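You operate a simulated robot arm through the tools that you are given. There is no shell and no other tool. Be economical: measure what you need, move in short steps, check, and stop when the job is done.

Carry out the task below with a simulated two-armed robot. There is one attempt and no reset: what you move stays moved.

Task
Light-check the green sheet: stripe it blue if clear, red if blistered.
Fine: the sheet on the table top; lay it square on the light panel; stripe along the middle crest; marker back in its well; light off again.

It is judged by the outcome, as a careful person would: the job done as asked, and still so three seconds after it is handed in. It fails if anything else is knocked over, pushed out of place, dropped, spilled or broken. Flat cloth is picked up by pressing the open fingertips on it (5 to 10 N) and closing them slowly along it; thin cloth reads only 2 to 8 mm in the jaws.

Robot
Two 7-joint arms with two-finger parallel grippers on one trunk, on a base that drives. Base frame: it is fixed to the floor where the robot stands at the start and does not move with it; the origin is under the middle of the robot, x ahead of it, y to its left, z up. Readings come in mm, degrees, newtons and seconds.
The left shoulder is at the start at [50, 187, 1135], the right one opposite. With the tool pointing down near the work surface each hand reaches from about 100 to 660 mm from the robot's upright axis, wherever it stands, measured 20 degrees to its own side. Places, roughly: pane of the light panel [600, 1300, 800]; panel key [400, 1100, 800]. Payload 3.43 kg a hand.
The TCP of each hand is the grasp point between the finger pads, 30 mm short of the fingertips. In the tool frame z runs along the fingers and y along their closing line. The gripper opens to 94 mm. The fingers are 28 mm wide and 10 mm thick; the gripper's body (50 by 96 mm) begins 55 mm behind the TCP.
Orientation is that of the tool frame in the base frame, as a unit quaternion [w, x, y, z]. With the fingers straight down and closing along the base's y, the tool's x points along the base's -x, its y along +y and its z along -z.

Tools
- The arms move only by the tool drive_tool. It takes "left_commands", "right_commands" or both (then of equal length, played together; a hand with none holds still); each is a list of rows, each an object (a shift or turn left out is 0, a gripper value left out holds the last) with "hand": the opening, from 0 (shut) to 1 (fully open); "xyz": the shift along the base's x, y, z in mm, a list of three; "angular": the turn, a rotation vector about the base's x, y, z in degrees, a list of three. In form: [{"hand": hand, "xyz": [x, y, z], "angular": [ax, ay, az]}, ...]. A call has 1 to 10 rows; each row shifts and turns the commanded pose from where the row before left it. A row lasts 0.2 s, in which the tool goes at most 50 mm and 8.6 degrees; a call with a longer step from one row to the next is refused whole, and so is a gripper value outside its range. Where a pose cannot be reached the arm comes as near as it can. A force on the tool above 40 N (or 10 N above the force at the start of the call, whichever is more), or a blocked arm, ends the call early, and 0.2 s more pass. The fingers move at their own pace (about 153 mm/s each) and stop on an object; they squeeze with about 38 N. The grip force told is the motor's: it shows also when the fingers shut on nothing. Time passes only in rows, and 0.2 s behind the last, so rows that do not move let the fingers close. The reply holds the time, the measured pose of the TCP, the force on the tool along the base axes, the opening and the grip force, in the units named above and with some noise, with the torque about the TCP (base axes, N m) and any sound that the robot's microphone picked up.
- Cameras (640 x 400 px; columns grow to the right, rows downward): "scene" is now at [142.7, 12.7, 1291.4]; the picture's right is [0.14, -0.99, 0.00], its down [-0.60, -0.08, -0.79] and it looks along [0.79, 0.11, -0.61] (base axes); focal length 214 px, centre (320, 200). "left" rides on the left gripper at [76, -14, -102] in its tool frame; the picture's right is [0.18, 0.98, 0.00], its down [-0.75, 0.14, -0.64] and it looks along [-0.63, 0.12, 0.77] (tool axes); focal length 243 px, centre (320, 200). "right" rides on the right gripper at [76, 14, -102] in its tool frame; the picture's right is [-0.18, 0.98, 0.00], its down [-0.75, -0.14, -0.64] and it looks along [-0.63, -0.12, 0.77] (tool axes); focal length 243 px, centre (320, 200). There is no depth. A picture from a camera that has moved, and an enlarged one, comes with that camera's place and axes in the base frame and with its lens.
- snapshot(camera): a new picture of that camera. No time passes.
- raise_lower(by): slides the trunk up (or, below 0, down) by that many mm; the arms and the scene camera ride with it, the base frame stays. It gives what a move gives, with no picture.
- base_move(legs): drives the robot by 1 to 6 legs, each [ahead, left, turn to the left] in mm, mm and degrees, along the robot's own axes; the way and the turn of a leg run together, so that a leg with both is an arc; at most 1500 mm and 180 degrees a leg. The arms and the cameras ride along, it lands a little off, and it stops where it bumps. It gives what a move gives.
- aim_head(pan, tilt): turns the head with the scene camera to pan (to the left, within 80 degrees either way) and tilt (down, from -29 to 69), counted from straight ahead of the robot. It gives what a move gives.
- inspect(camera, box): a new picture of the part [left, top, right, bottom] of that camera's present view, enlarged. No time passes.
- job_done(): hands the job in; it is judged then, once.

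Work in short steps. Places have to be worked out from the pictures, the camera data and where the tool is seen: move nearer, look again, correct. Check each grasp and each placing, and mend what went wrong. You have 120 turns and 88 pictures in all, those below and enlarged ones among them. Open the grippers and draw the arms clear of the work before you hand the job in, unless the task says otherwise; then end with one line.

The tools are called after "Emit:" as name(argument=value, ...) on one line, values as JSON. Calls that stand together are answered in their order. drive_tool: Moves the arms, as the interface text tells. Its arguments: {"type":"object","properties":{"left_commands":{"type":"array","items":{"type":"object","properties":{"hand":{"type":"number"},"xyz":{"type":"array","items":{"type":"number"}},"angular":{"type":"array","items":{"type":"number"}}}}},"right_commands":{"type":"array","items":{"type":"object","properties":{"hand":{"type":"number"},"xyz":{"type":"array","items":{"type":"number"}},"angular":{"type":"array","items":{"type":"number"}}}}}},"required":[]} The other tools are called the same way: raise_lower (by) slides the trunk up or down; base_move (legs) drives the base; aim_head (pan, tilt) turns the head that bears the scene camera; snapshot (camera) takes a picture; inspect (camera, box) takes an enlarged picture of a part of a camera's view; job_done () hands the job in.

At the start:

```text
t: 0.0
left_tcp_pos: [385.4, 426.0, 1114.5]
left_orientation: [0.0, -0.001, 1.0, 0.001]
left_contact_force: [0.5, -0.2, -0.1]
left_torque: [-0.04, 0.01, 0.0]
left_width: 94.1
left_grip_force: 0.0
right_tcp_pos: [341.8, 2.3, 1138.1]
right_orientation: [0.0, 0.0, 1.0, 0.0]
right_contact_force: [0.4, 0.2, 0.6]
right_torque: [-0.02, 0.0, 0.02]
right_width: 93.9
right_grip_force: 0.1
trunk travel left (down, up): [-350.0, 82.0]
robot x, y, heading: [-2.9, 0.5, -0.1]
head pan, tilt: [8.0, 37.4]
```

scene: 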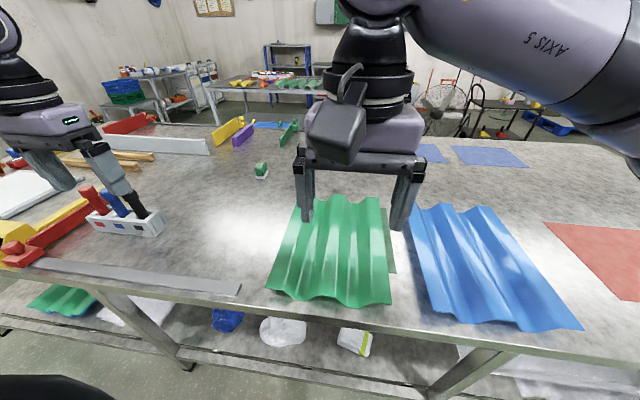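
right: 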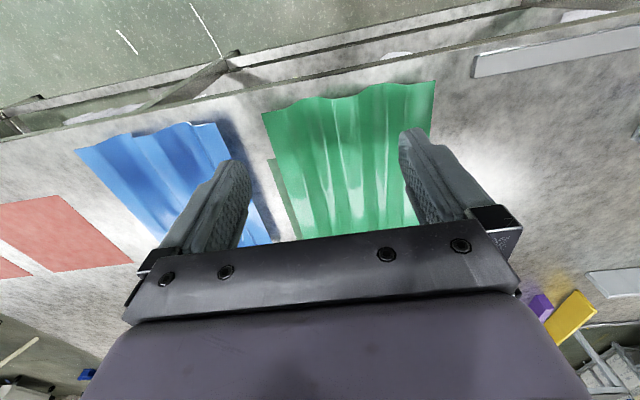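
left: 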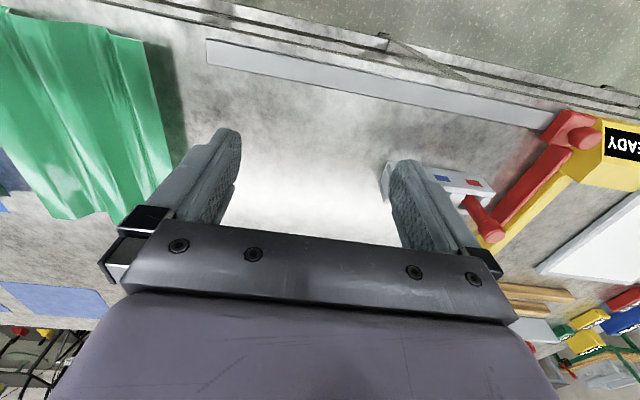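

I begin by looking over the left side, where the light panel, key and markers are.

Emit:
aim_head(pan=60, tilt=35)

Emit:
snapshot(camera="scene")

```text
t: 1.2
left_tcp_pos: [384.8, 425.8, 1114.3]
left_orientation: [-0.001, 0.0, 1.0, 0.001]
left_contact_force: [0.1, 0.5, -0.4]
left_torque: [0.02, -0.02, 0.02]
left_width: 93.9
left_grip_force: 0.0
right_tcp_pos: [340.6, 2.8, 1138.3]
right_orientation: [-0.001, 0.0, 1.0, 0.0]
right_contact_force: [1.2, 0.2, -0.1]
right_torque: [0.05, 0.0, 0.03]
right_width: 94.1
right_grip_force: 0.0
trunk travel left (down, up): [-350.0, 82.0]
robot x, y, heading: [2.1, 0.3, -0.0]
head pan, tilt: [60.0, 35.0]
```

```text
84 pictures are left
camera scene: at [101.0, 76.9, 1295.1], right [0.87, -0.5, 0.0], down [-0.29, -0.5, -0.82], along [0.41, 0.71, -0.57], focal length 214 px, centre (320, 200)
```

scene: 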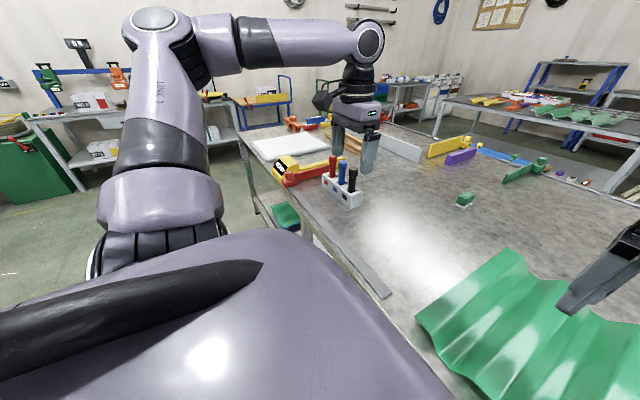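

The panel, the yellow "READY" box and the marker block are visible; I enlarge that region.

Emit:
inspect(camera="scene", box=[230, 100, 410, 212])

Emit:
inspect(camera="left", box=[370, 90, 640, 260])

```text
3.56 times, centred on (320, 156) of scene
camera zoom: at [101.0, 76.9, 1295.1], right [0.87, -0.5, 0.0], down [-0.29, -0.5, -0.82], along [0.41, 0.71, -0.57], focal length 763 px, centre (320, 356)
```

zoom: 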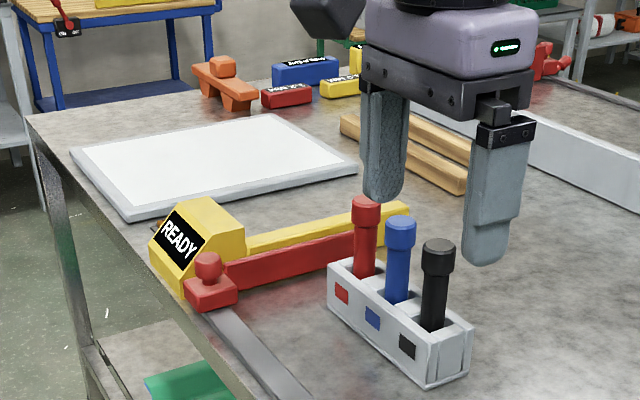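

```text
2.35 times, centred on (505, 175) of left
camera zoom: at [307.9, 412.4, 1216.6], right [-0.18, 0.98, 0.0], down [0.75, 0.14, 0.64], along [0.63, 0.12, -0.77], focal length 571 px, centre (-115, 259)
```

zoom: 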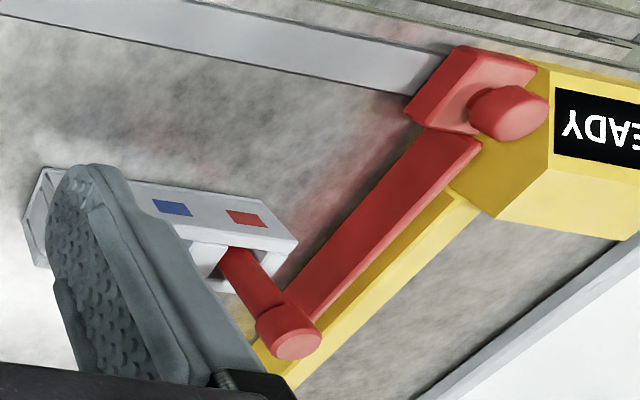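

Next I look closely at the green sheet, with the right wrist camera and the scene camera.

Emit:
inspect(camera="right", box=[240, 60, 480, 210])

Emit:
aim_head(pan=0, tilt=50)

Emit:
snapshot(camera="scene")

```text
2.67 times, centred on (360, 135) of right
camera zoom: at [266.4, 17.1, 1240.5], right [0.18, 0.98, 0.0], down [0.75, -0.14, 0.64], along [0.63, -0.12, -0.77], focal length 647 px, centre (213, 373)
```

zoom: 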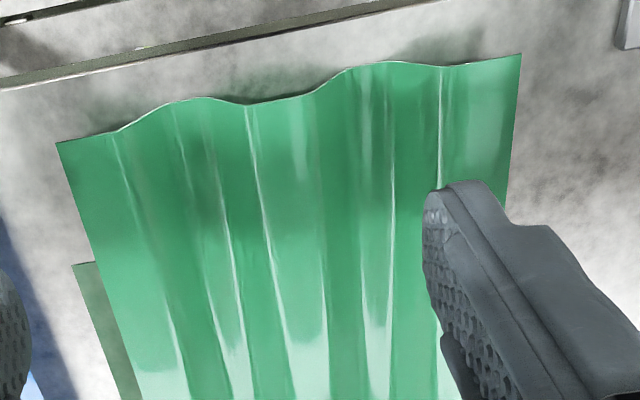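

```text
t: 2.5
left_tcp_pos: [384.3, 426.1, 1114.1]
left_orientation: [0.0, 0.0, 1.0, 0.0]
left_contact_force: [-0.4, 0.3, -0.3]
left_torque: [-0.01, 0.02, -0.01]
left_width: 93.7
left_grip_force: 0.1
right_tcp_pos: [341.8, 2.2, 1139.3]
right_orientation: [0.0, 0.0, 1.0, 0.0]
right_contact_force: [-0.8, 0.4, -0.9]
right_torque: [0.01, 0.0, 0.01]
right_width: 94.1
right_grip_force: 0.2
trunk travel left (down, up): [-350.0, 82.0]
robot x, y, heading: [-3.3, -0.4, 0.2]
head pan, tilt: [0.0, 50.0]
```

```text
80 pictures are left
camera scene: at [133.9, 0.8, 1273.4], right [0.0, -1.0, 0.0], down [-0.77, 0.0, -0.64], along [0.64, 0.0, -0.77], focal length 214 px, centre (320, 200)
```

scene: 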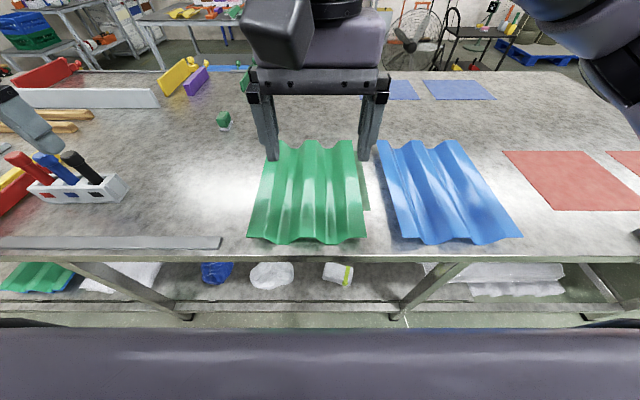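

The sheet is corrugated with its crests along x, near edge at about x = 415. I'll bring the left hand low in front of the edge, pitched up, to read the wave profile.

Emit:
drive_tool(left_commands=[{"xyz": [-16, -20, -25], "angular": [0, -8, 0]}, {"xyz": [-16, -40, -25], "angular": [0, -8, 0]}, {"xyz": [-16, -40, -25], "angular": [0, -8, 0]}, {"xyz": [-16, -40, -25], "angular": [0, -8, 0]}, {"xyz": [-16, -40, -25], "angular": [0, -8, 0]}, {"xyz": [-15, -30, -25]}, {"xyz": [-15, -20, -30]}, {"xyz": [0, 0, -20]}])

Emit:
snapshot(camera="left")

```text
t: 4.3
left_tcp_pos: [379.9, 198.4, 924.8]
left_orientation: [0.343, -0.001, 0.94, -0.001]
left_contact_force: [-0.7, -0.6, -0.2]
left_torque: [0.03, -0.01, 0.0]
left_width: 93.8
left_grip_force: 0.0
left hand out of reach, approached as far as the arm can: row 4, 5, 6, 7
right_tcp_pos: [340.5, 1.6, 1138.9]
right_orientation: [0.0, 0.0, 1.0, 0.0]
right_contact_force: [0.5, 0.1, 1.1]
right_torque: [0.02, 0.0, 0.05]
right_width: 94.1
right_grip_force: 0.1
trunk travel left (down, up): [-350.0, 82.0]
robot x, y, heading: [-1.5, -2.3, 0.2]
head pan, tilt: [0.0, 50.0]
```

```text
79 pictures are left
camera left: at [255.4, 185.1, 953.6], right [-0.14, 0.98, -0.12], down [0.16, 0.14, 0.98], along [0.98, 0.12, -0.18], focal length 243 px, centre (320, 200)
```

left: 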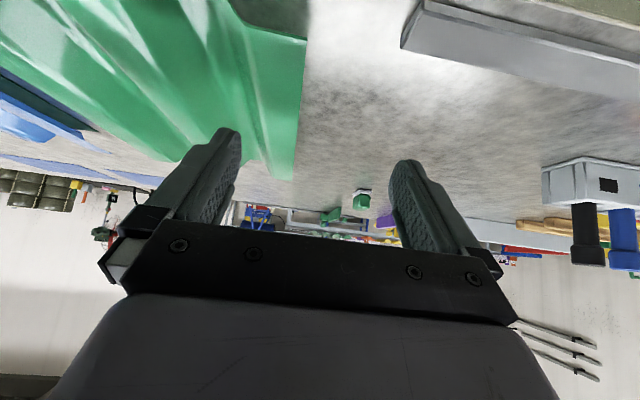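

The image is upside down, and the arm was at its near limit. I'll back the base 200 mm so the hand can look and later grasp more horizontally, then lower it for a view.

Emit:
base_move(legs=[[-200, 0, 0]])

Emit:
drive_tool(left_commands=[{"xyz": [0, -40, -20]}, {"xyz": [0, -40, -20]}, {"xyz": [0, -30, -20]}, {"xyz": [0, -10, -10]}])

Emit:
snapshot(camera="left")

Emit:
snapshot(camera="scene")

```text
t: 5.9
left_tcp_pos: [178.8, 200.5, 924.5]
left_orientation: [0.342, -0.004, 0.94, 0.002]
left_contact_force: [0.0, -0.3, -0.7]
left_torque: [0.0, 0.0, -0.03]
left_width: 93.9
left_grip_force: 0.1
right_tcp_pos: [140.8, 4.2, 1138.0]
right_orientation: [0.0, -0.003, 1.0, -0.001]
right_contact_force: [-0.3, -0.2, 0.2]
right_torque: [0.02, -0.02, 0.02]
right_width: 94.0
right_grip_force: 0.1
trunk travel left (down, up): [-350.0, 82.0]
robot x, y, heading: [-197.8, -2.7, 0.6]
head pan, tilt: [0.0, 50.0]
```

```text
t: 6.9
left_tcp_pos: [186.7, 168.0, 914.6]
left_orientation: [0.342, -0.004, 0.94, 0.002]
left_contact_force: [0.0, 0.4, -0.2]
left_torque: [-0.01, 0.03, 0.02]
left_width: 94.0
left_grip_force: 0.0
left hand out of reach, approached as far as the arm can: row 1, 2, 3, 4
right_tcp_pos: [141.7, 4.7, 1138.0]
right_orientation: [0.001, -0.003, 1.0, 0.0]
right_contact_force: [0.4, 0.3, -0.9]
right_torque: [-0.03, -0.01, -0.01]
right_width: 94.0
right_grip_force: 0.1
trunk travel left (down, up): [-350.0, 82.0]
robot x, y, heading: [-199.7, 1.9, 0.6]
head pan, tilt: [0.0, 50.0]
```

```text
78 pictures are left
camera left: at [62.3, 153.9, 943.8], right [-0.15, 0.98, -0.12], down [0.16, 0.14, 0.98], along [0.98, 0.12, -0.18], focal length 243 px, centre (320, 200)
```

left: 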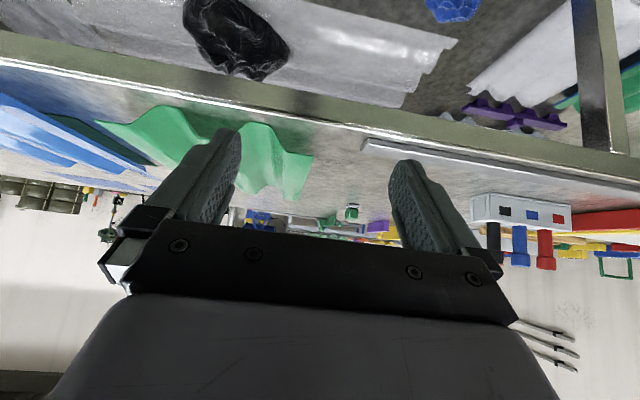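

```text
77 pictures are left
camera scene: at [-66.4, 1.0, 1273.4], right [0.01, -1.0, 0.0], down [-0.77, -0.01, -0.64], along [0.64, 0.0, -0.77], focal length 214 px, centre (320, 200)
```

scene: 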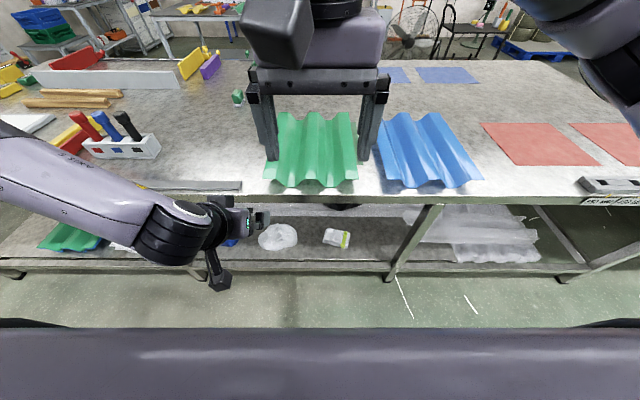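

I enlarge the edge profile in the left view.

Emit:
inspect(camera="left", box=[80, 80, 340, 240])

Emit:
inspect(camera="scene", box=[240, 95, 400, 205])

```text
2.46 times, centred on (210, 160) of left
camera zoom: at [62.3, 153.9, 943.8], right [-0.15, 0.98, -0.12], down [0.16, 0.14, 0.98], along [0.98, 0.12, -0.18], focal length 597 px, centre (591, 298)
```

zoom: 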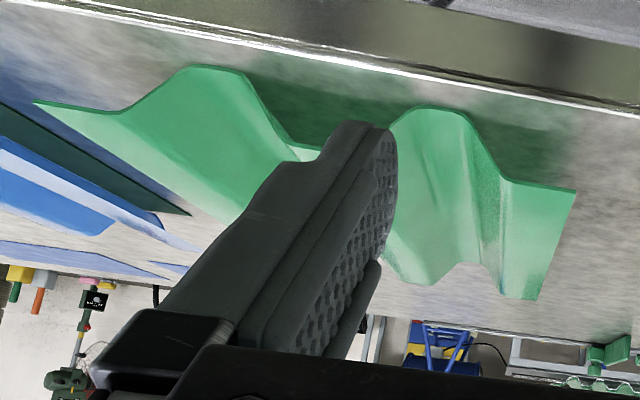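

```text
3.64 times, centred on (320, 150) of scene
camera zoom: at [-66.4, 1.0, 1273.4], right [0.01, -1.0, 0.0], down [-0.77, -0.01, -0.64], along [0.64, 0.0, -0.77], focal length 780 px, centre (320, 382)
```

zoom: 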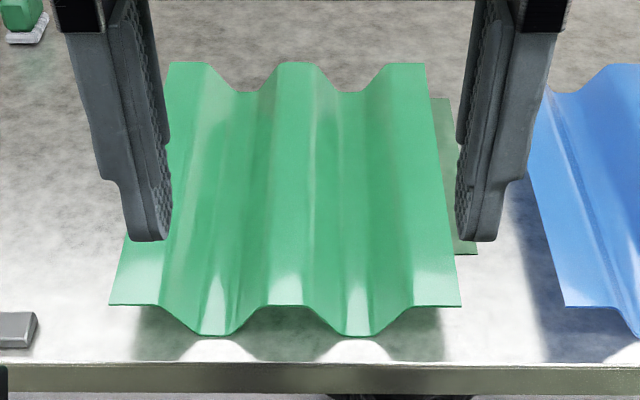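

The profile is clear. Crests are flat strips about 36 mm up at y ≈ 155, 30 and -95, the valleys rest on the table, and the sheet spans x 396–792. I'll grip the two outer crests at the near edge with horizontal hands closing vertically, so first I pitch both hands up.

Emit:
drive_tool(left_commands=[{"xyz": [20, 5, 15], "angular": [0, -8.3, 0]}, {"xyz": [20, 5, 15], "angular": [0, -8.3, 0]}, {"xyz": [20, 5, 10], "angular": [0, -8.3, 0]}, {"xyz": [20, 5, 0], "angular": [0, -8.3, 0]}, {"xyz": [20, 5, 0], "angular": [0, -8.3, 0]}, {"xyz": [20, 5, 0], "angular": [0, -8.5, 0]}, {"angular": [8.5, 0, 0]}, {"angular": [8.5, 0, 0]}, {"angular": [8.5, 0, 0]}, {"angular": [8.5, 0, 0]}], right_commands=[{"xyz": [20, -20, -15], "angular": [0, -8.5, 0]}, {"xyz": [20, -20, -15], "angular": [0, -8.5, 0]}, {"xyz": [20, -20, -15], "angular": [0, -8.5, 0]}, {"xyz": [20, -20, -15], "angular": [0, -8.5, 0]}, {"xyz": [20, -20, -15], "angular": [0, -8.5, 0]}, {"xyz": [15, -10, -15], "angular": [0, -8.5, 0]}, {"xyz": [10, -10, -15], "angular": [0, -8.5, 0]}, {"xyz": [10, 0, -15], "angular": [0, -8.5, 0]}, {"xyz": [10, 0, -15], "angular": [0, -8.5, 0]}, {"xyz": [10, 0, -15], "angular": [0, -8.5, 0]}])

```text
t: 9.1
left_tcp_pos: [303.8, 232.7, 993.3]
left_orientation: [0.677, 0.205, 0.676, 0.207]
left_contact_force: [0.0, 0.5, -0.1]
left_torque: [-0.01, 0.04, -0.02]
left_width: 94.0
left_grip_force: 0.0
left hand out of reach, approached as far as the arm can: row 4, 5, 6
right_tcp_pos: [294.2, -108.4, 995.3]
right_orientation: [0.676, -0.001, 0.737, -0.004]
right_contact_force: [0.0, -1.1, 0.3]
right_torque: [-0.01, 0.0, 0.05]
right_width: 94.1
right_grip_force: 0.1
right hand out of reach, approached as far as the arm can: row 10
trunk travel left (down, up): [-350.0, 82.0]
robot x, y, heading: [-198.0, -0.8, 0.5]
head pan, tilt: [0.0, 50.0]
```

The rotations work. I'll finish the rolls while moving a little forward.

Emit:
drive_tool(left_commands=[{"xyz": [10, -10, 0], "angular": [8, 0, 0]}, {"xyz": [10, -10, 0], "angular": [8, 0, 0]}, {"xyz": [10, -10, 0], "angular": [8, 0, 0]}, {"xyz": [0, -10, 0], "angular": [8, 0, 0]}, {"xyz": [0, -10, 0], "angular": [8, 0, 0]}, {"xyz": [0, -10, 0], "angular": [8, 0, 0]}, {"xyz": [0, -10, 0], "angular": [8, 0, 0]}, {}, {}, {}], right_commands=[{"xyz": [15, 0, 0], "angular": [0, -5, 0]}, {"xyz": [15, 0, 0], "angular": [-8.5, 0, 0]}, {"angular": [-8.5, 0, 0]}, {"angular": [-8.5, 0, 0]}, {"angular": [-8.5, 0, 0]}, {"angular": [-8.5, 0, 0]}, {"angular": [-8.5, 0, 0]}, {"angular": [-8.5, 0, 0]}, {"angular": [-8.5, 0, 0]}, {"angular": [-8.5, 0, 0]}])

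```text
t: 11.3
left_tcp_pos: [326.0, 197.9, 1028.2]
left_orientation: [0.502, 0.498, 0.501, 0.499]
left_contact_force: [0.2, 0.1, -1.1]
left_torque: [0.02, -0.01, 0.0]
left_width: 93.8
left_grip_force: 0.0
left hand out of reach, approached as far as the arm can: row 1, 2, 3, 4, 5, 6, 7
right_tcp_pos: [316.4, -86.8, 1004.2]
right_orientation: [0.553, -0.441, 0.554, -0.441]
right_contact_force: [0.2, 0.1, 0.8]
right_torque: [-0.02, 0.01, -0.02]
right_width: 93.9
right_grip_force: 0.0
right hand out of reach, approached as far as the arm can: row 1, 2
trunk travel left (down, up): [-350.0, 82.0]
robot x, y, heading: [-197.5, -0.3, 0.4]
head pan, tilt: [0.0, 50.0]
```

Hands are near-level but at the limit of reach at this trunk height. I'll back off slightly and lower the trunk 180 mm so the shoulders are nearer to the sheet height.

Emit:
base_move(legs=[[-60, 0, 0]])

Emit:
raise_lower(by=-180)

Emit:
drive_tool(left_commands=[{"hand": 0.37}, {}, {}], right_commands=[{"hand": 0.37, "angular": [-8.5, 0, 0]}, {"angular": [-5, 0, 0]}, {}])

Emit:
snapshot(camera="scene")

```text
t: 12.3
left_tcp_pos: [265.4, 198.1, 1028.4]
left_orientation: [0.503, 0.498, 0.501, 0.498]
left_contact_force: [0.9, 0.0, -0.4]
left_torque: [0.0, 0.03, 0.0]
left_width: 94.2
left_grip_force: 0.2
right_tcp_pos: [256.3, -85.7, 1005.1]
right_orientation: [0.553, -0.44, 0.554, -0.44]
right_contact_force: [-0.4, -0.4, 0.7]
right_torque: [-0.01, -0.02, 0.0]
right_width: 94.1
right_grip_force: 0.3
trunk travel left (down, up): [-350.0, 82.0]
robot x, y, heading: [-258.8, -1.6, 0.4]
head pan, tilt: [0.0, 50.0]
```

```text
t: 14.3
left_tcp_pos: [266.0, 198.8, 846.9]
left_orientation: [0.503, 0.497, 0.501, 0.498]
left_contact_force: [0.2, -0.2, 0.0]
left_torque: [0.01, -0.02, 0.05]
left_width: 94.0
left_grip_force: 0.0
right_tcp_pos: [256.9, -86.3, 824.9]
right_orientation: [0.553, -0.439, 0.556, -0.44]
right_contact_force: [0.3, 0.0, 0.0]
right_torque: [-0.02, -0.02, 0.01]
right_width: 94.0
right_grip_force: 0.0
trunk travel left (down, up): [-170.0, 262.0]
robot x, y, heading: [-262.6, -2.7, 0.4]
head pan, tilt: [0.0, 50.0]
```

```text
t: 15.1
left_tcp_pos: [266.4, 198.5, 848.0]
left_orientation: [0.504, 0.498, 0.5, 0.498]
left_contact_force: [-1.1, -0.1, -0.4]
left_torque: [-0.04, 0.0, -0.03]
left_width: 34.8
left_grip_force: 0.0
right_tcp_pos: [256.7, -86.4, 826.0]
right_orientation: [-0.497, 0.501, -0.499, 0.502]
right_contact_force: [-1.5, -0.2, -0.5]
right_torque: [-0.01, 0.05, 0.04]
right_width: 34.8
right_grip_force: 0.0
trunk travel left (down, up): [-170.0, 262.0]
robot x, y, heading: [-258.0, -5.1, 0.4]
head pan, tilt: [0.0, 50.0]
```

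```text
74 pictures are left
camera scene: at [-126.2, 0.6, 1093.4], right [0.01, -1.0, 0.0], down [-0.77, -0.01, -0.64], along [0.64, 0.01, -0.77], focal length 214 px, centre (320, 200)
```

scene: 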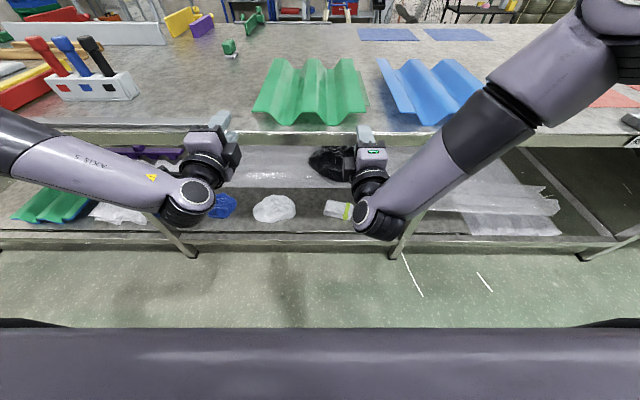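

Hands are level and opened to 35 mm. I'll line them up with the outer crests just short of the edge and check with the wrist cameras.

Emit:
drive_tool(left_commands=[{"xyz": [20, -15, -11]}, {"xyz": [25, -15, -10]}, {"xyz": [27, -13, -10]}, {}], right_commands=[{"xyz": [25, -3, -3]}, {"xyz": [30, -3, -3]}, {"xyz": [27, -3, -3]}, {}])

Emit:
snapshot(camera="left")

Emit:
snapshot(camera="right")

Emit:
inspect(camera="scene", box=[200, 40, 420, 180])

```text
t: 16.1
left_tcp_pos: [318.8, 203.6, 861.7]
left_orientation: [0.503, 0.499, 0.501, 0.498]
left_contact_force: [0.4, 0.5, 0.3]
left_torque: [-0.03, 0.01, 0.0]
left_width: 35.1
left_grip_force: 0.0
left hand out of reach, approached as far as the arm can: row 1, 2, 3
right_tcp_pos: [330.8, -70.7, 828.6]
right_orientation: [0.494, -0.502, 0.502, -0.502]
right_contact_force: [-0.1, 0.5, 0.3]
right_torque: [0.04, 0.02, 0.02]
right_width: 34.6
right_grip_force: 0.1
right hand out of reach, approached as far as the arm can: row 1, 2, 3
trunk travel left (down, up): [-170.0, 262.0]
robot x, y, heading: [-256.0, -0.8, 0.5]
head pan, tilt: [0.0, 50.0]
```

```text
73 pictures are left
camera left: at [215.8, 280.4, 847.1], right [0.0, 0.19, 0.98], down [-0.64, -0.75, 0.15], along [0.76, -0.63, 0.12], focal length 243 px, centre (320, 200)
```

left: 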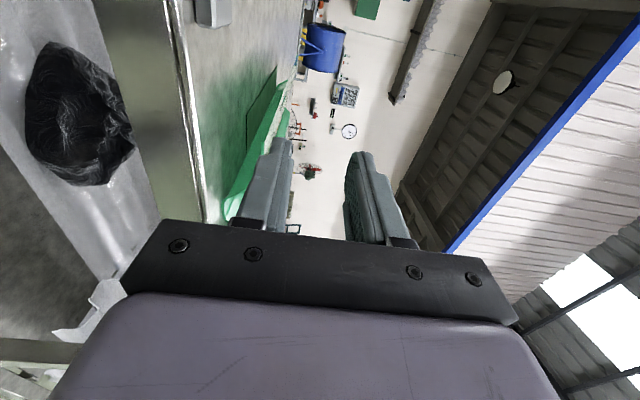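

```text
72 pictures are left
camera right: at [229.6, -145.6, 816.8], right [0.0, 0.18, -0.98], down [-0.64, 0.76, 0.14], along [0.77, 0.63, 0.11], focal length 243 px, centre (320, 200)
```

right: 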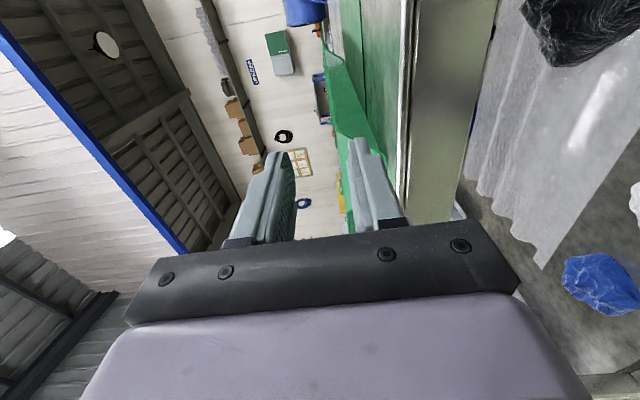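

```text
2.86 times, centred on (310, 110) of scene
camera zoom: at [-126.1, 0.6, 1093.4], right [0.01, -1.0, 0.0], down [-0.77, -0.01, -0.64], along [0.64, 0.01, -0.77], focal length 613 px, centre (349, 457)
```

zoom: 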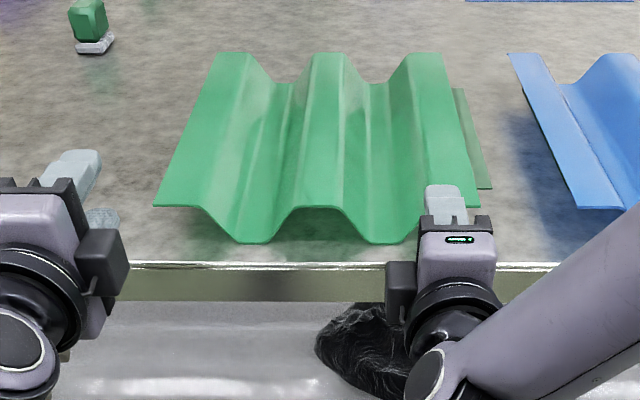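

Level hands seem limited when well below shoulder height. I'll raise both hands relative to the shoulders and then lower the trunk further, so that the trunk can do the lifting later.

Emit:
drive_tool(left_commands=[{"xyz": [-5, 0, 40]}, {"xyz": [-5, 0, 40]}, {"xyz": [-5, -10, 40]}, {"xyz": [-5, -10, 20]}, {"xyz": [0, -10, 0]}, {"xyz": [0, -10, 0]}, {}], right_commands=[{"xyz": [-5, 0, 40]}, {"xyz": [-5, 0, 40]}, {"xyz": [-5, -5, 40]}, {"xyz": [-5, -5, 40]}, {"xyz": [0, -5, 5]}, {"xyz": [0, -5, 0]}, {}])

```text
t: 17.7
left_tcp_pos: [298.5, 164.1, 1001.2]
left_orientation: [0.503, 0.498, 0.5, 0.499]
left_contact_force: [-0.2, 0.0, -0.2]
left_torque: [0.0, 0.01, 0.01]
left_width: 34.7
left_grip_force: 0.1
right_tcp_pos: [310.8, -89.6, 996.9]
right_orientation: [-0.497, 0.502, -0.5, 0.501]
right_contact_force: [-0.6, -0.1, -0.2]
right_torque: [0.01, 0.0, 0.01]
right_width: 34.8
right_grip_force: 0.1
trunk travel left (down, up): [-170.0, 262.0]
robot x, y, heading: [-256.5, -3.7, 0.6]
head pan, tilt: [0.0, 50.0]
```

That works. I'll lower the trunk 160 mm, then line up at y = 155 and -95.

Emit:
raise_lower(by=-160)

Emit:
drive_tool(left_commands=[{"xyz": [20, -5, -12]}, {"xyz": [20, -4, -11]}, {}], right_commands=[{"xyz": [15, -3, -10]}, {"xyz": [13, -2, -10]}, {}])

Emit:
inspect(camera="left", box=[180, 60, 420, 220])

Emit:
inspect(camera="right", box=[220, 60, 460, 220])

Emit:
inspect(camera="scene", box=[160, 0, 480, 200])

```text
t: 19.5
left_tcp_pos: [298.0, 164.7, 843.2]
left_orientation: [0.503, 0.498, 0.501, 0.499]
left_contact_force: [-0.4, -0.8, 0.4]
left_torque: [-0.02, 0.01, 0.0]
left_width: 34.7
left_grip_force: 0.0
right_tcp_pos: [310.8, -88.7, 835.8]
right_orientation: [-0.497, 0.502, -0.499, 0.502]
right_contact_force: [-0.3, -0.9, -0.3]
right_torque: [0.0, -0.02, 0.01]
right_width: 35.0
right_grip_force: 0.2
trunk travel left (down, up): [-10.0, 422.0]
robot x, y, heading: [-257.5, -4.0, 0.6]
head pan, tilt: [0.0, 50.0]
```

```text
t: 20.3
left_tcp_pos: [338.7, 157.6, 820.8]
left_orientation: [0.503, 0.498, 0.501, 0.499]
left_contact_force: [0.0, 0.2, -0.1]
left_torque: [-0.01, 0.0, 0.01]
left_width: 34.9
left_grip_force: 0.1
right_tcp_pos: [338.7, -94.6, 816.4]
right_orientation: [-0.497, 0.502, -0.499, 0.502]
right_contact_force: [0.5, -0.1, -0.8]
right_torque: [0.01, -0.01, 0.0]
right_width: 34.9
right_grip_force: 0.1
trunk travel left (down, up): [-10.0, 422.0]
robot x, y, heading: [-257.3, -2.4, 0.6]
head pan, tilt: [0.0, 50.0]
```

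```text
2.50 times, centred on (300, 140) of left
camera zoom: at [236.6, 234.5, 805.1], right [0.0, 0.19, 0.98], down [-0.64, -0.75, 0.14], along [0.77, -0.63, 0.12], focal length 606 px, centre (370, 350)
```

zoom: 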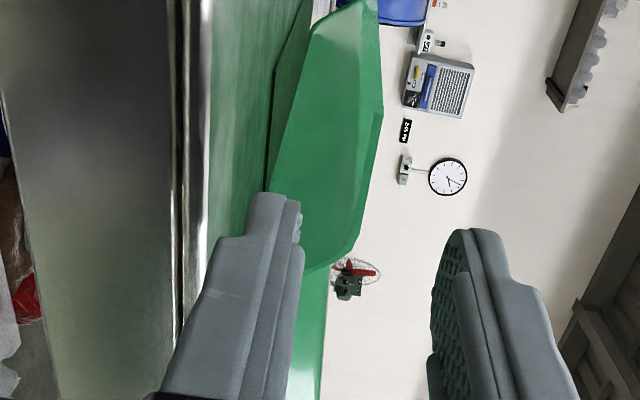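

```text
2.50 times, centred on (340, 140) of right
camera zoom: at [237.0, -169.7, 802.8], right [0.0, 0.18, -0.98], down [-0.64, 0.76, 0.14], along [0.77, 0.63, 0.11], focal length 606 px, centre (270, 350)
```

zoom: 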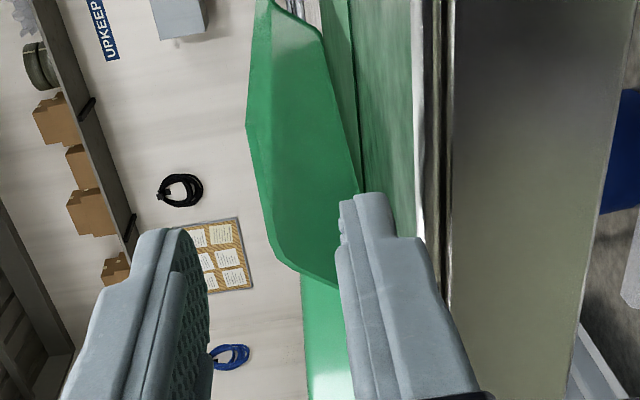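

```text
2.00 times, centred on (320, 100) of scene
camera zoom: at [-126.1, 0.6, 933.4], right [0.01, -1.0, 0.0], down [-0.77, -0.01, -0.64], along [0.64, 0.01, -0.77], focal length 429 px, centre (320, 400)
```

zoom: 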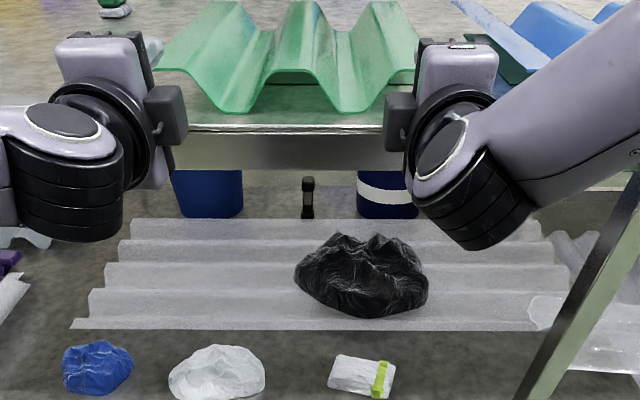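

Reading the profiles: left crest spans y 142–184 and the right one -116 to -80, both at z ≈ 817.5. I'll trim each hand and slide in along x to TCP x ≈ 408.

Emit:
drive_tool(left_commands=[{"xyz": [0, 4, -3.3]}, {"xyz": [20, 0, 0]}, {"xyz": [20, 0, 0]}, {"xyz": [20, 0, 0]}, {"xyz": [9, 0, 0]}, {}], right_commands=[{"xyz": [0, -3.5, 1.2]}, {"xyz": [20, 0, 0]}, {"xyz": [20, 0, 0]}, {"xyz": [20, 0, 0]}, {"xyz": [9, 0, 0]}, {}])

Emit:
inspect(camera="left", box=[180, 60, 420, 220])

Emit:
inspect(camera="right", box=[220, 60, 460, 220])

```text
t: 21.7
left_tcp_pos: [392.6, 181.2, 821.7]
left_orientation: [0.503, 0.498, 0.5, 0.498]
left_contact_force: [-0.7, -0.1, 0.9]
left_torque: [-0.02, -0.02, 0.0]
left_width: 34.7
left_grip_force: 0.1
left hand out of reach, approached as far as the arm can: row 3, 4, 5
right_tcp_pos: [408.9, -98.1, 817.0]
right_orientation: [-0.498, 0.502, -0.498, 0.502]
right_contact_force: [0.1, -0.1, -0.2]
right_torque: [-0.02, 0.06, 0.02]
right_width: 34.7
right_grip_force: 0.0
trunk travel left (down, up): [-10.0, 422.0]
robot x, y, heading: [-258.9, -1.7, 0.6]
head pan, tilt: [0.0, 50.0]
```

```text
2.50 times, centred on (300, 140) of left
camera zoom: at [289.3, 258.0, 806.6], right [0.0, 0.19, 0.98], down [-0.64, -0.75, 0.14], along [0.76, -0.63, 0.12], focal length 606 px, centre (370, 350)
```

zoom: 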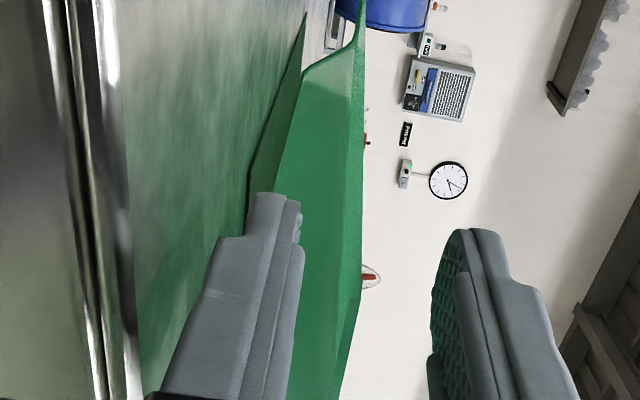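

```text
2.50 times, centred on (340, 140) of right
camera zoom: at [308.2, -173.7, 803.2], right [0.0, 0.18, -0.98], down [-0.64, 0.76, 0.14], along [0.77, 0.63, 0.11], focal length 606 px, centre (270, 350)
```

zoom: 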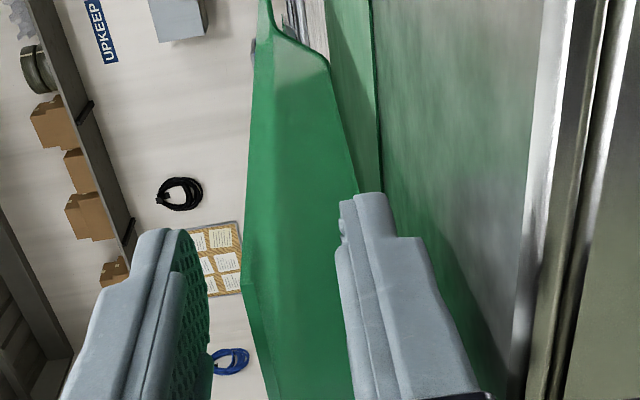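

The right hand is in place but the left ran out of reach at this base distance. I'll draw both hands back to where they reached well and let the base carry them forward.

Emit:
drive_tool(left_commands=[{"xyz": [-20, 0, 0]}, {"xyz": [-20, -6, 0]}, {"xyz": [-20, -13, -4]}, {}], right_commands=[{"xyz": [-25, 0, 0]}, {"xyz": [-25, 0, 0]}, {"xyz": [-26, 0, 0.5]}, {}])

Emit:
base_move(legs=[[50, 0, -0.6]])

```text
t: 22.7
left_tcp_pos: [331.1, 161.0, 817.9]
left_orientation: [0.503, 0.498, 0.501, 0.498]
left_contact_force: [-0.5, 0.0, -0.3]
left_torque: [0.03, 0.0, 0.0]
left_width: 34.9
left_grip_force: 0.1
right_tcp_pos: [334.0, -95.2, 818.3]
right_orientation: [-0.497, 0.502, -0.499, 0.502]
right_contact_force: [-0.8, 0.5, -0.1]
right_torque: [-0.01, 0.0, 0.02]
right_width: 35.0
right_grip_force: 0.1
trunk travel left (down, up): [-10.0, 422.0]
robot x, y, heading: [-261.7, -3.8, 0.7]
head pan, tilt: [0.0, 50.0]
```

```text
t: 23.6
left_tcp_pos: [383.3, 155.3, 818.0]
left_orientation: [0.506, 0.5, 0.498, 0.497]
left_contact_force: [-0.6, 0.5, 0.1]
left_torque: [0.02, -0.02, -0.01]
left_width: 34.6
left_grip_force: 0.0
right_tcp_pos: [381.9, -99.8, 817.7]
right_orientation: [-0.495, 0.5, -0.5, 0.505]
right_contact_force: [0.1, 0.4, -0.3]
right_torque: [0.0, 0.01, -0.02]
right_width: 34.6
right_grip_force: 0.0
trunk travel left (down, up): [-10.0, 422.0]
robot x, y, heading: [-211.3, 0.6, -0.1]
head pan, tilt: [0.0, 50.0]
```

Both hands sit at z ≈ 818. Next I finish the insertion to x ≈ 408 with the arms and centre the left hand on its crest.

Emit:
drive_tool(left_commands=[{"xyz": [12, 6, -0.5]}, {"xyz": [13, 0, 0]}, {}], right_commands=[{"xyz": [13, 1.5, 0]}, {"xyz": [13, 0, 0]}, {}])

Emit:
inspect(camera="left", box=[180, 60, 420, 220])

```text
t: 24.4
left_tcp_pos: [408.5, 161.9, 815.9]
left_orientation: [0.504, 0.5, 0.498, 0.497]
left_contact_force: [0.1, 0.0, -0.5]
left_torque: [0.0, 0.01, 0.01]
left_width: 34.8
left_grip_force: 0.1
right_tcp_pos: [408.5, -98.1, 818.2]
right_orientation: [-0.495, 0.5, -0.502, 0.504]
right_contact_force: [-0.1, 0.2, -0.7]
right_torque: [0.02, -0.03, -0.03]
right_width: 34.8
right_grip_force: 0.1
trunk travel left (down, up): [-10.0, 422.0]
robot x, y, heading: [-210.1, 0.0, -0.0]
head pan, tilt: [0.0, 50.0]
```

```text
2.50 times, centred on (300, 140) of left
camera zoom: at [306.6, 238.9, 801.7], right [0.0, 0.19, 0.98], down [-0.65, -0.75, 0.14], along [0.76, -0.64, 0.12], focal length 606 px, centre (370, 350)
```

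zoom: 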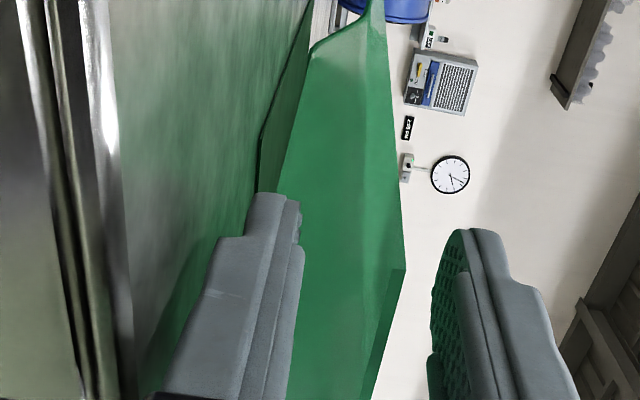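

The sheet is between the fingers. I raise the left hand 2 mm and close both in steps.

Emit:
drive_tool(left_commands=[{"xyz": [0, 0, 2.3]}, {"hand": 0.25}, {"hand": 0.15}, {"hand": 0.1}, {"hand": 0.06}, {"hand": 0.03}, {"hand": 0}, {}], right_commands=[{"xyz": [0, 0, 0]}, {"hand": 0.25}, {"hand": 0.15}, {"hand": 0.1}, {"hand": 0.06}, {"hand": 0.03}, {"hand": 0}, {}])

Emit:
aim_head(pan=0, tilt=25)

Emit:
snapshot(camera="scene")

```text
t: 26.2
left_tcp_pos: [408.3, 160.8, 819.5]
left_orientation: [0.504, 0.502, 0.497, 0.496]
left_contact_force: [0.0, 0.6, -1.8]
left_torque: [0.46, 0.08, 0.11]
left_width: 16.0
left_grip_force: 38.2
right_tcp_pos: [409.4, -97.8, 817.6]
right_orientation: [-0.495, 0.5, -0.501, 0.504]
right_contact_force: [-1.1, -0.6, 2.0]
right_torque: [0.47, 0.11, 0.09]
right_width: 15.9
right_grip_force: 37.6
trunk travel left (down, up): [-10.0, 422.0]
robot x, y, heading: [-206.7, -5.0, -0.3]
head pan, tilt: [0.0, 50.0]
```

```text
t: 27.1
left_tcp_pos: [407.7, 160.4, 818.9]
left_orientation: [0.505, 0.501, 0.498, 0.496]
left_contact_force: [0.4, -0.3, -3.0]
left_torque: [0.44, 0.12, 0.08]
left_width: 15.9
left_grip_force: 38.1
right_tcp_pos: [409.4, -96.8, 818.0]
right_orientation: [-0.495, 0.5, -0.5, 0.504]
right_contact_force: [-0.4, -0.7, 3.1]
right_torque: [0.5, 0.1, 0.06]
right_width: 16.0
right_grip_force: 38.1
trunk travel left (down, up): [-10.0, 422.0]
robot x, y, heading: [-210.1, 1.4, 0.0]
head pan, tilt: [0.0, 25.0]
```

```text
64 pictures are left
camera scene: at [-60.9, -0.4, 970.8], right [0.0, -1.0, 0.0], down [-0.42, 0.0, -0.91], along [0.91, 0.0, -0.42], focal length 214 px, centre (320, 200)
```

scene: 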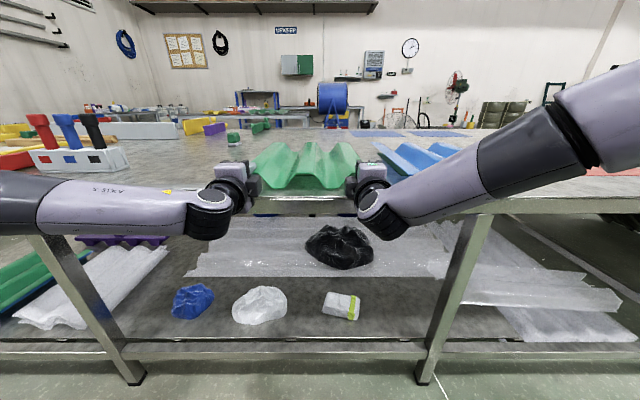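

Both hands hold firmly, at 16 mm width. I'll lift 40 mm with the trunk and check.

Emit:
raise_lower(by=40)

Emit:
inspect(camera="scene", box=[180, 100, 460, 240])

Emit:
inspect(camera="left", box=[180, 60, 420, 220])

```text
t: 28.0
left_tcp_pos: [408.9, 162.0, 859.3]
left_orientation: [0.505, 0.501, 0.497, 0.497]
left_contact_force: [-0.4, -0.9, -1.6]
left_torque: [0.38, 0.14, 0.07]
left_width: 16.0
left_grip_force: 38.3
right_tcp_pos: [409.3, -99.4, 857.1]
right_orientation: [-0.495, 0.5, -0.501, 0.504]
right_contact_force: [-0.8, 0.5, 2.0]
right_torque: [0.27, 0.18, 0.06]
right_width: 16.0
right_grip_force: 38.2
trunk travel left (down, up): [-50.0, 382.0]
robot x, y, heading: [-211.3, -0.5, -0.1]
head pan, tilt: [0.0, 25.0]
```

```text
2.29 times, centred on (320, 170) of scene
camera zoom: at [-60.8, -0.4, 1010.8], right [0.0, -1.0, 0.0], down [-0.42, 0.0, -0.91], along [0.91, 0.0, -0.42], focal length 490 px, centre (320, 269)
```

zoom: 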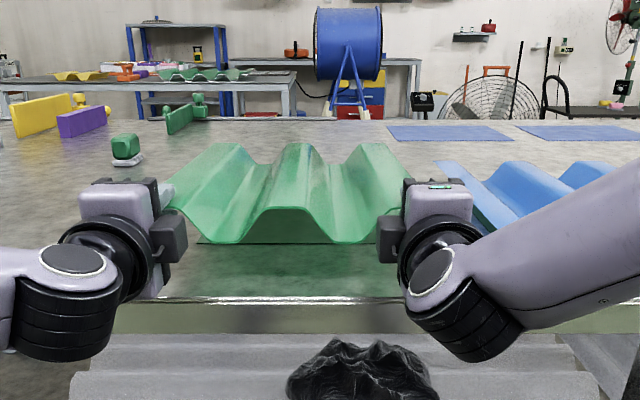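

```text
2.50 times, centred on (300, 140) of left
camera zoom: at [306.6, 239.0, 843.4], right [0.0, 0.19, 0.98], down [-0.65, -0.75, 0.14], along [0.76, -0.64, 0.12], focal length 606 px, centre (370, 350)
```

zoom: 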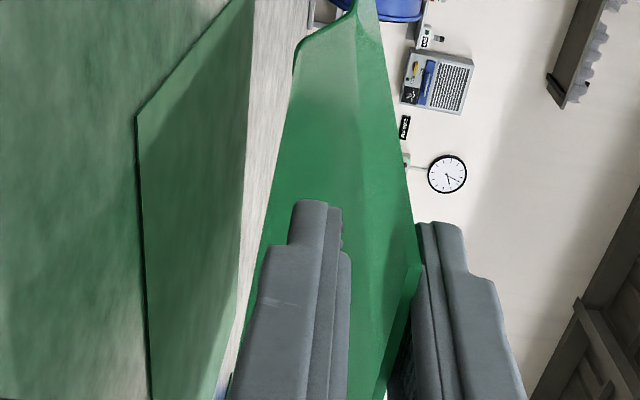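

The sheet lifts level, and the flat green film underneath stays put. I raise it another 260 mm and look left along the route.

Emit:
raise_lower(by=260)

Emit:
aim_head(pan=60, tilt=30)

Emit:
snapshot(camera="scene")

```text
t: 30.6
left_tcp_pos: [409.5, 161.3, 1119.9]
left_orientation: [0.505, 0.501, 0.498, 0.496]
left_contact_force: [0.4, -0.5, -5.7]
left_torque: [0.47, 0.19, 0.1]
left_width: 16.0
left_grip_force: 37.6
right_tcp_pos: [409.6, -98.7, 1117.4]
right_orientation: [-0.496, 0.499, -0.501, 0.504]
right_contact_force: [-0.7, 0.3, 3.8]
right_torque: [0.54, 0.19, 0.08]
right_width: 16.0
right_grip_force: 37.5
trunk travel left (down, up): [-310.0, 122.0]
robot x, y, heading: [-211.5, -0.4, -0.1]
head pan, tilt: [0.0, 25.0]
```

```text
t: 31.9
left_tcp_pos: [409.8, 161.6, 1118.4]
left_orientation: [0.504, 0.501, 0.498, 0.497]
left_contact_force: [-0.4, -0.3, -4.6]
left_torque: [0.47, 0.17, 0.01]
left_width: 16.1
left_grip_force: 37.6
right_tcp_pos: [409.9, -98.1, 1116.8]
right_orientation: [-0.495, 0.5, -0.502, 0.504]
right_contact_force: [0.6, 0.7, 2.7]
right_torque: [0.52, 0.15, -0.04]
right_width: 15.9
right_grip_force: 37.9
trunk travel left (down, up): [-310.0, 122.0]
robot x, y, heading: [-210.1, -1.3, -0.5]
head pan, tilt: [60.0, 30.0]
```

```text
61 pictures are left
camera scene: at [-107.6, 77.9, 1262.9], right [0.87, -0.5, 0.0], down [-0.25, -0.43, -0.87], along [0.43, 0.75, -0.5], focal length 214 px, centre (320, 200)
```

scene: 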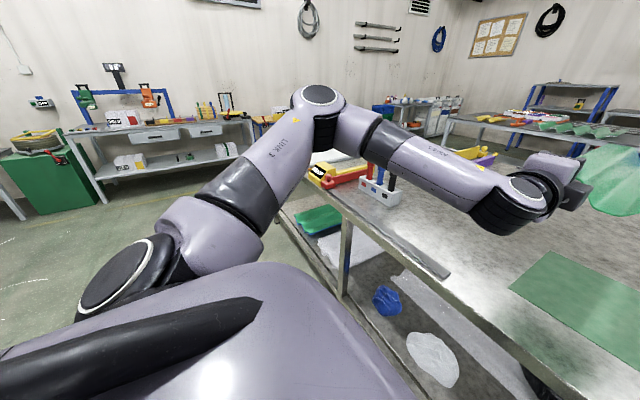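

The elbow is high and the floor clear. I drive left about 700 mm first, holding everything still.

Emit:
base_move(legs=[[0, 700, 0]])

Emit:
snapshot(camera="scene")

```text
t: 35.7
left_tcp_pos: [409.0, 847.3, 1118.5]
left_orientation: [0.504, 0.5, 0.499, 0.497]
left_contact_force: [-0.7, 0.2, -4.6]
left_torque: [0.43, 0.16, -0.02]
left_width: 15.9
left_grip_force: 38.0
right_tcp_pos: [410.9, 587.1, 1118.4]
right_orientation: [-0.495, 0.5, -0.501, 0.504]
right_contact_force: [0.2, -0.8, 3.0]
right_torque: [0.5, 0.15, -0.02]
right_width: 16.3
right_grip_force: 38.1
trunk travel left (down, up): [-310.0, 122.0]
robot x, y, heading: [-210.2, 682.3, 0.2]
head pan, tilt: [60.0, 30.0]
```

```text
60 pictures are left
camera scene: at [-107.6, 762.7, 1262.9], right [0.87, -0.5, 0.0], down [-0.25, -0.43, -0.87], along [0.43, 0.75, -0.5], focal length 214 px, centre (320, 200)
```

scene: 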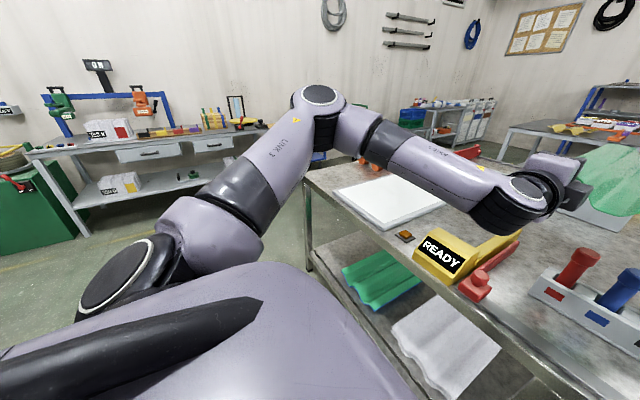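

The key is the small orange button near [418, 1106], in front of the panel. I drive the remaining distance.

Emit:
base_move(legs=[[0, 590, 0]])

Emit:
aim_head(pan=0, tilt=45)

Emit:
snapshot(camera="scene")

Emit:
snapshot(camera="right")

```text
t: 39.1
left_tcp_pos: [407.6, 1445.7, 1119.0]
left_orientation: [0.503, 0.5, 0.499, 0.498]
left_contact_force: [-0.8, 0.8, -5.0]
left_torque: [0.5, 0.21, -0.06]
left_width: 16.1
left_grip_force: 38.0
right_tcp_pos: [410.1, 1187.4, 1118.2]
right_orientation: [-0.496, 0.501, -0.5, 0.503]
right_contact_force: [1.0, 0.3, 3.1]
right_torque: [0.45, 0.2, -0.03]
right_width: 16.2
right_grip_force: 37.9
trunk travel left (down, up): [-310.0, 122.0]
robot x, y, heading: [-212.8, 1281.2, 0.2]
head pan, tilt: [60.0, 30.0]
```

```text
t: 40.4
left_tcp_pos: [407.4, 1446.0, 1118.4]
left_orientation: [0.503, 0.5, 0.5, 0.497]
left_contact_force: [0.8, -0.8, -4.3]
left_torque: [0.35, 0.18, -0.01]
left_width: 15.8
left_grip_force: 38.2
right_tcp_pos: [409.2, 1187.3, 1117.8]
right_orientation: [-0.496, 0.5, -0.5, 0.504]
right_contact_force: [-1.5, 0.1, 2.4]
right_torque: [0.42, 0.2, 0.13]
right_width: 16.1
right_grip_force: 38.7
trunk travel left (down, up): [-310.0, 122.0]
robot x, y, heading: [-211.7, 1280.7, 0.2]
head pan, tilt: [0.0, 45.0]
```

```text
59 pictures are left
camera scene: at [-72.6, 1282.5, 1240.3], right [0.0, -1.0, 0.0], down [-0.71, 0.0, -0.71], along [0.71, 0.0, -0.71], focal length 214 px, centre (320, 200)
```

scene: 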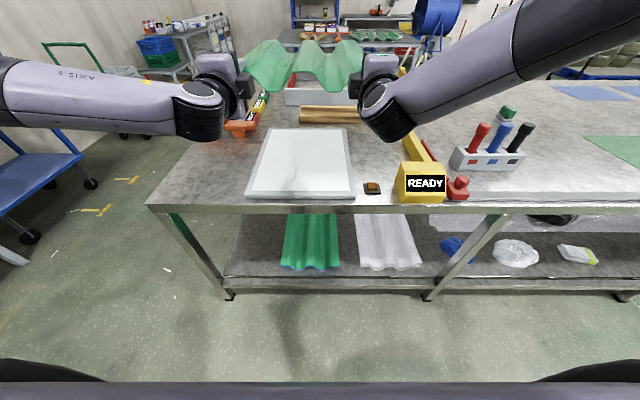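

```text
58 pictures are left
camera right: at [307.3, 1112.0, 1103.9], right [0.0, 0.18, -0.98], down [-0.64, 0.76, 0.14], along [0.77, 0.63, 0.11], focal length 243 px, centre (320, 200)
```

right: 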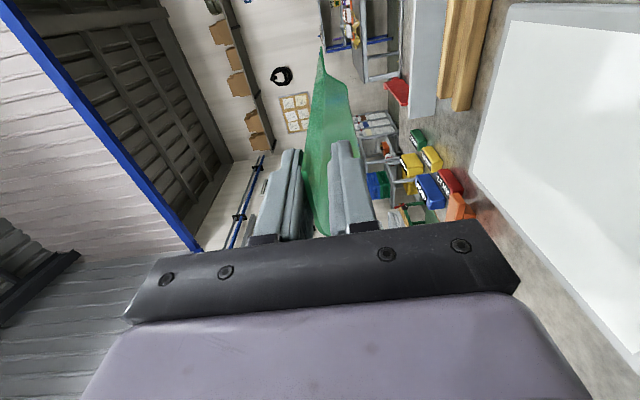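

I enlarge the panel view to measure its corners precisely.

Emit:
inspect(camera="scene", box=[230, 110, 390, 210])

Emit:
inspect(camera="scene", box=[190, 20, 430, 170])

```text
4.00 times, centred on (310, 160) of scene
camera zoom: at [-72.6, 1282.5, 1240.3], right [0.0, -1.0, 0.0], down [-0.71, 0.0, -0.71], along [0.71, 0.0, -0.71], focal length 858 px, centre (360, 360)
```

zoom: 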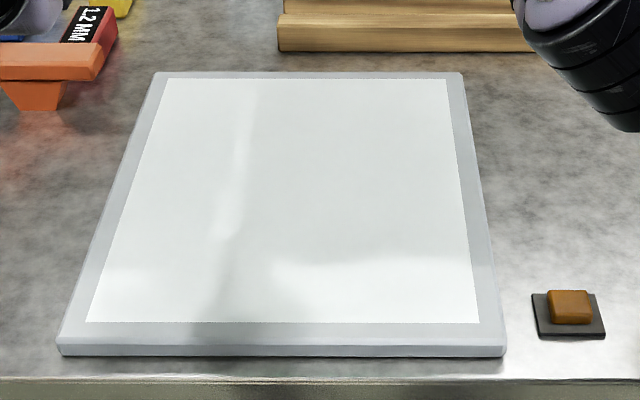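

```text
2.67 times, centred on (310, 95) of scene
camera zoom: at [-72.6, 1282.5, 1240.3], right [0.0, -1.0, 0.0], down [-0.71, 0.0, -0.71], along [0.71, 0.0, -0.71], focal length 572 px, centre (347, 480)
```

zoom: 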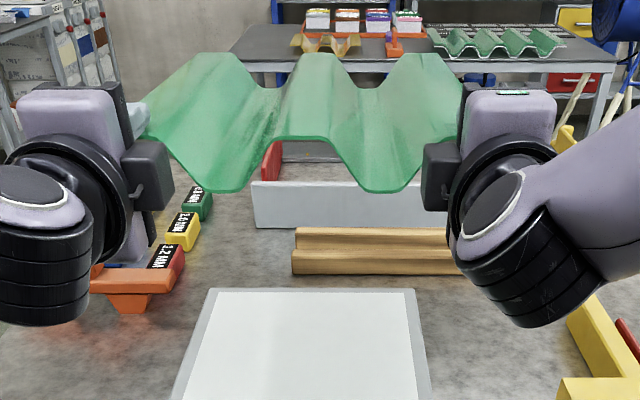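

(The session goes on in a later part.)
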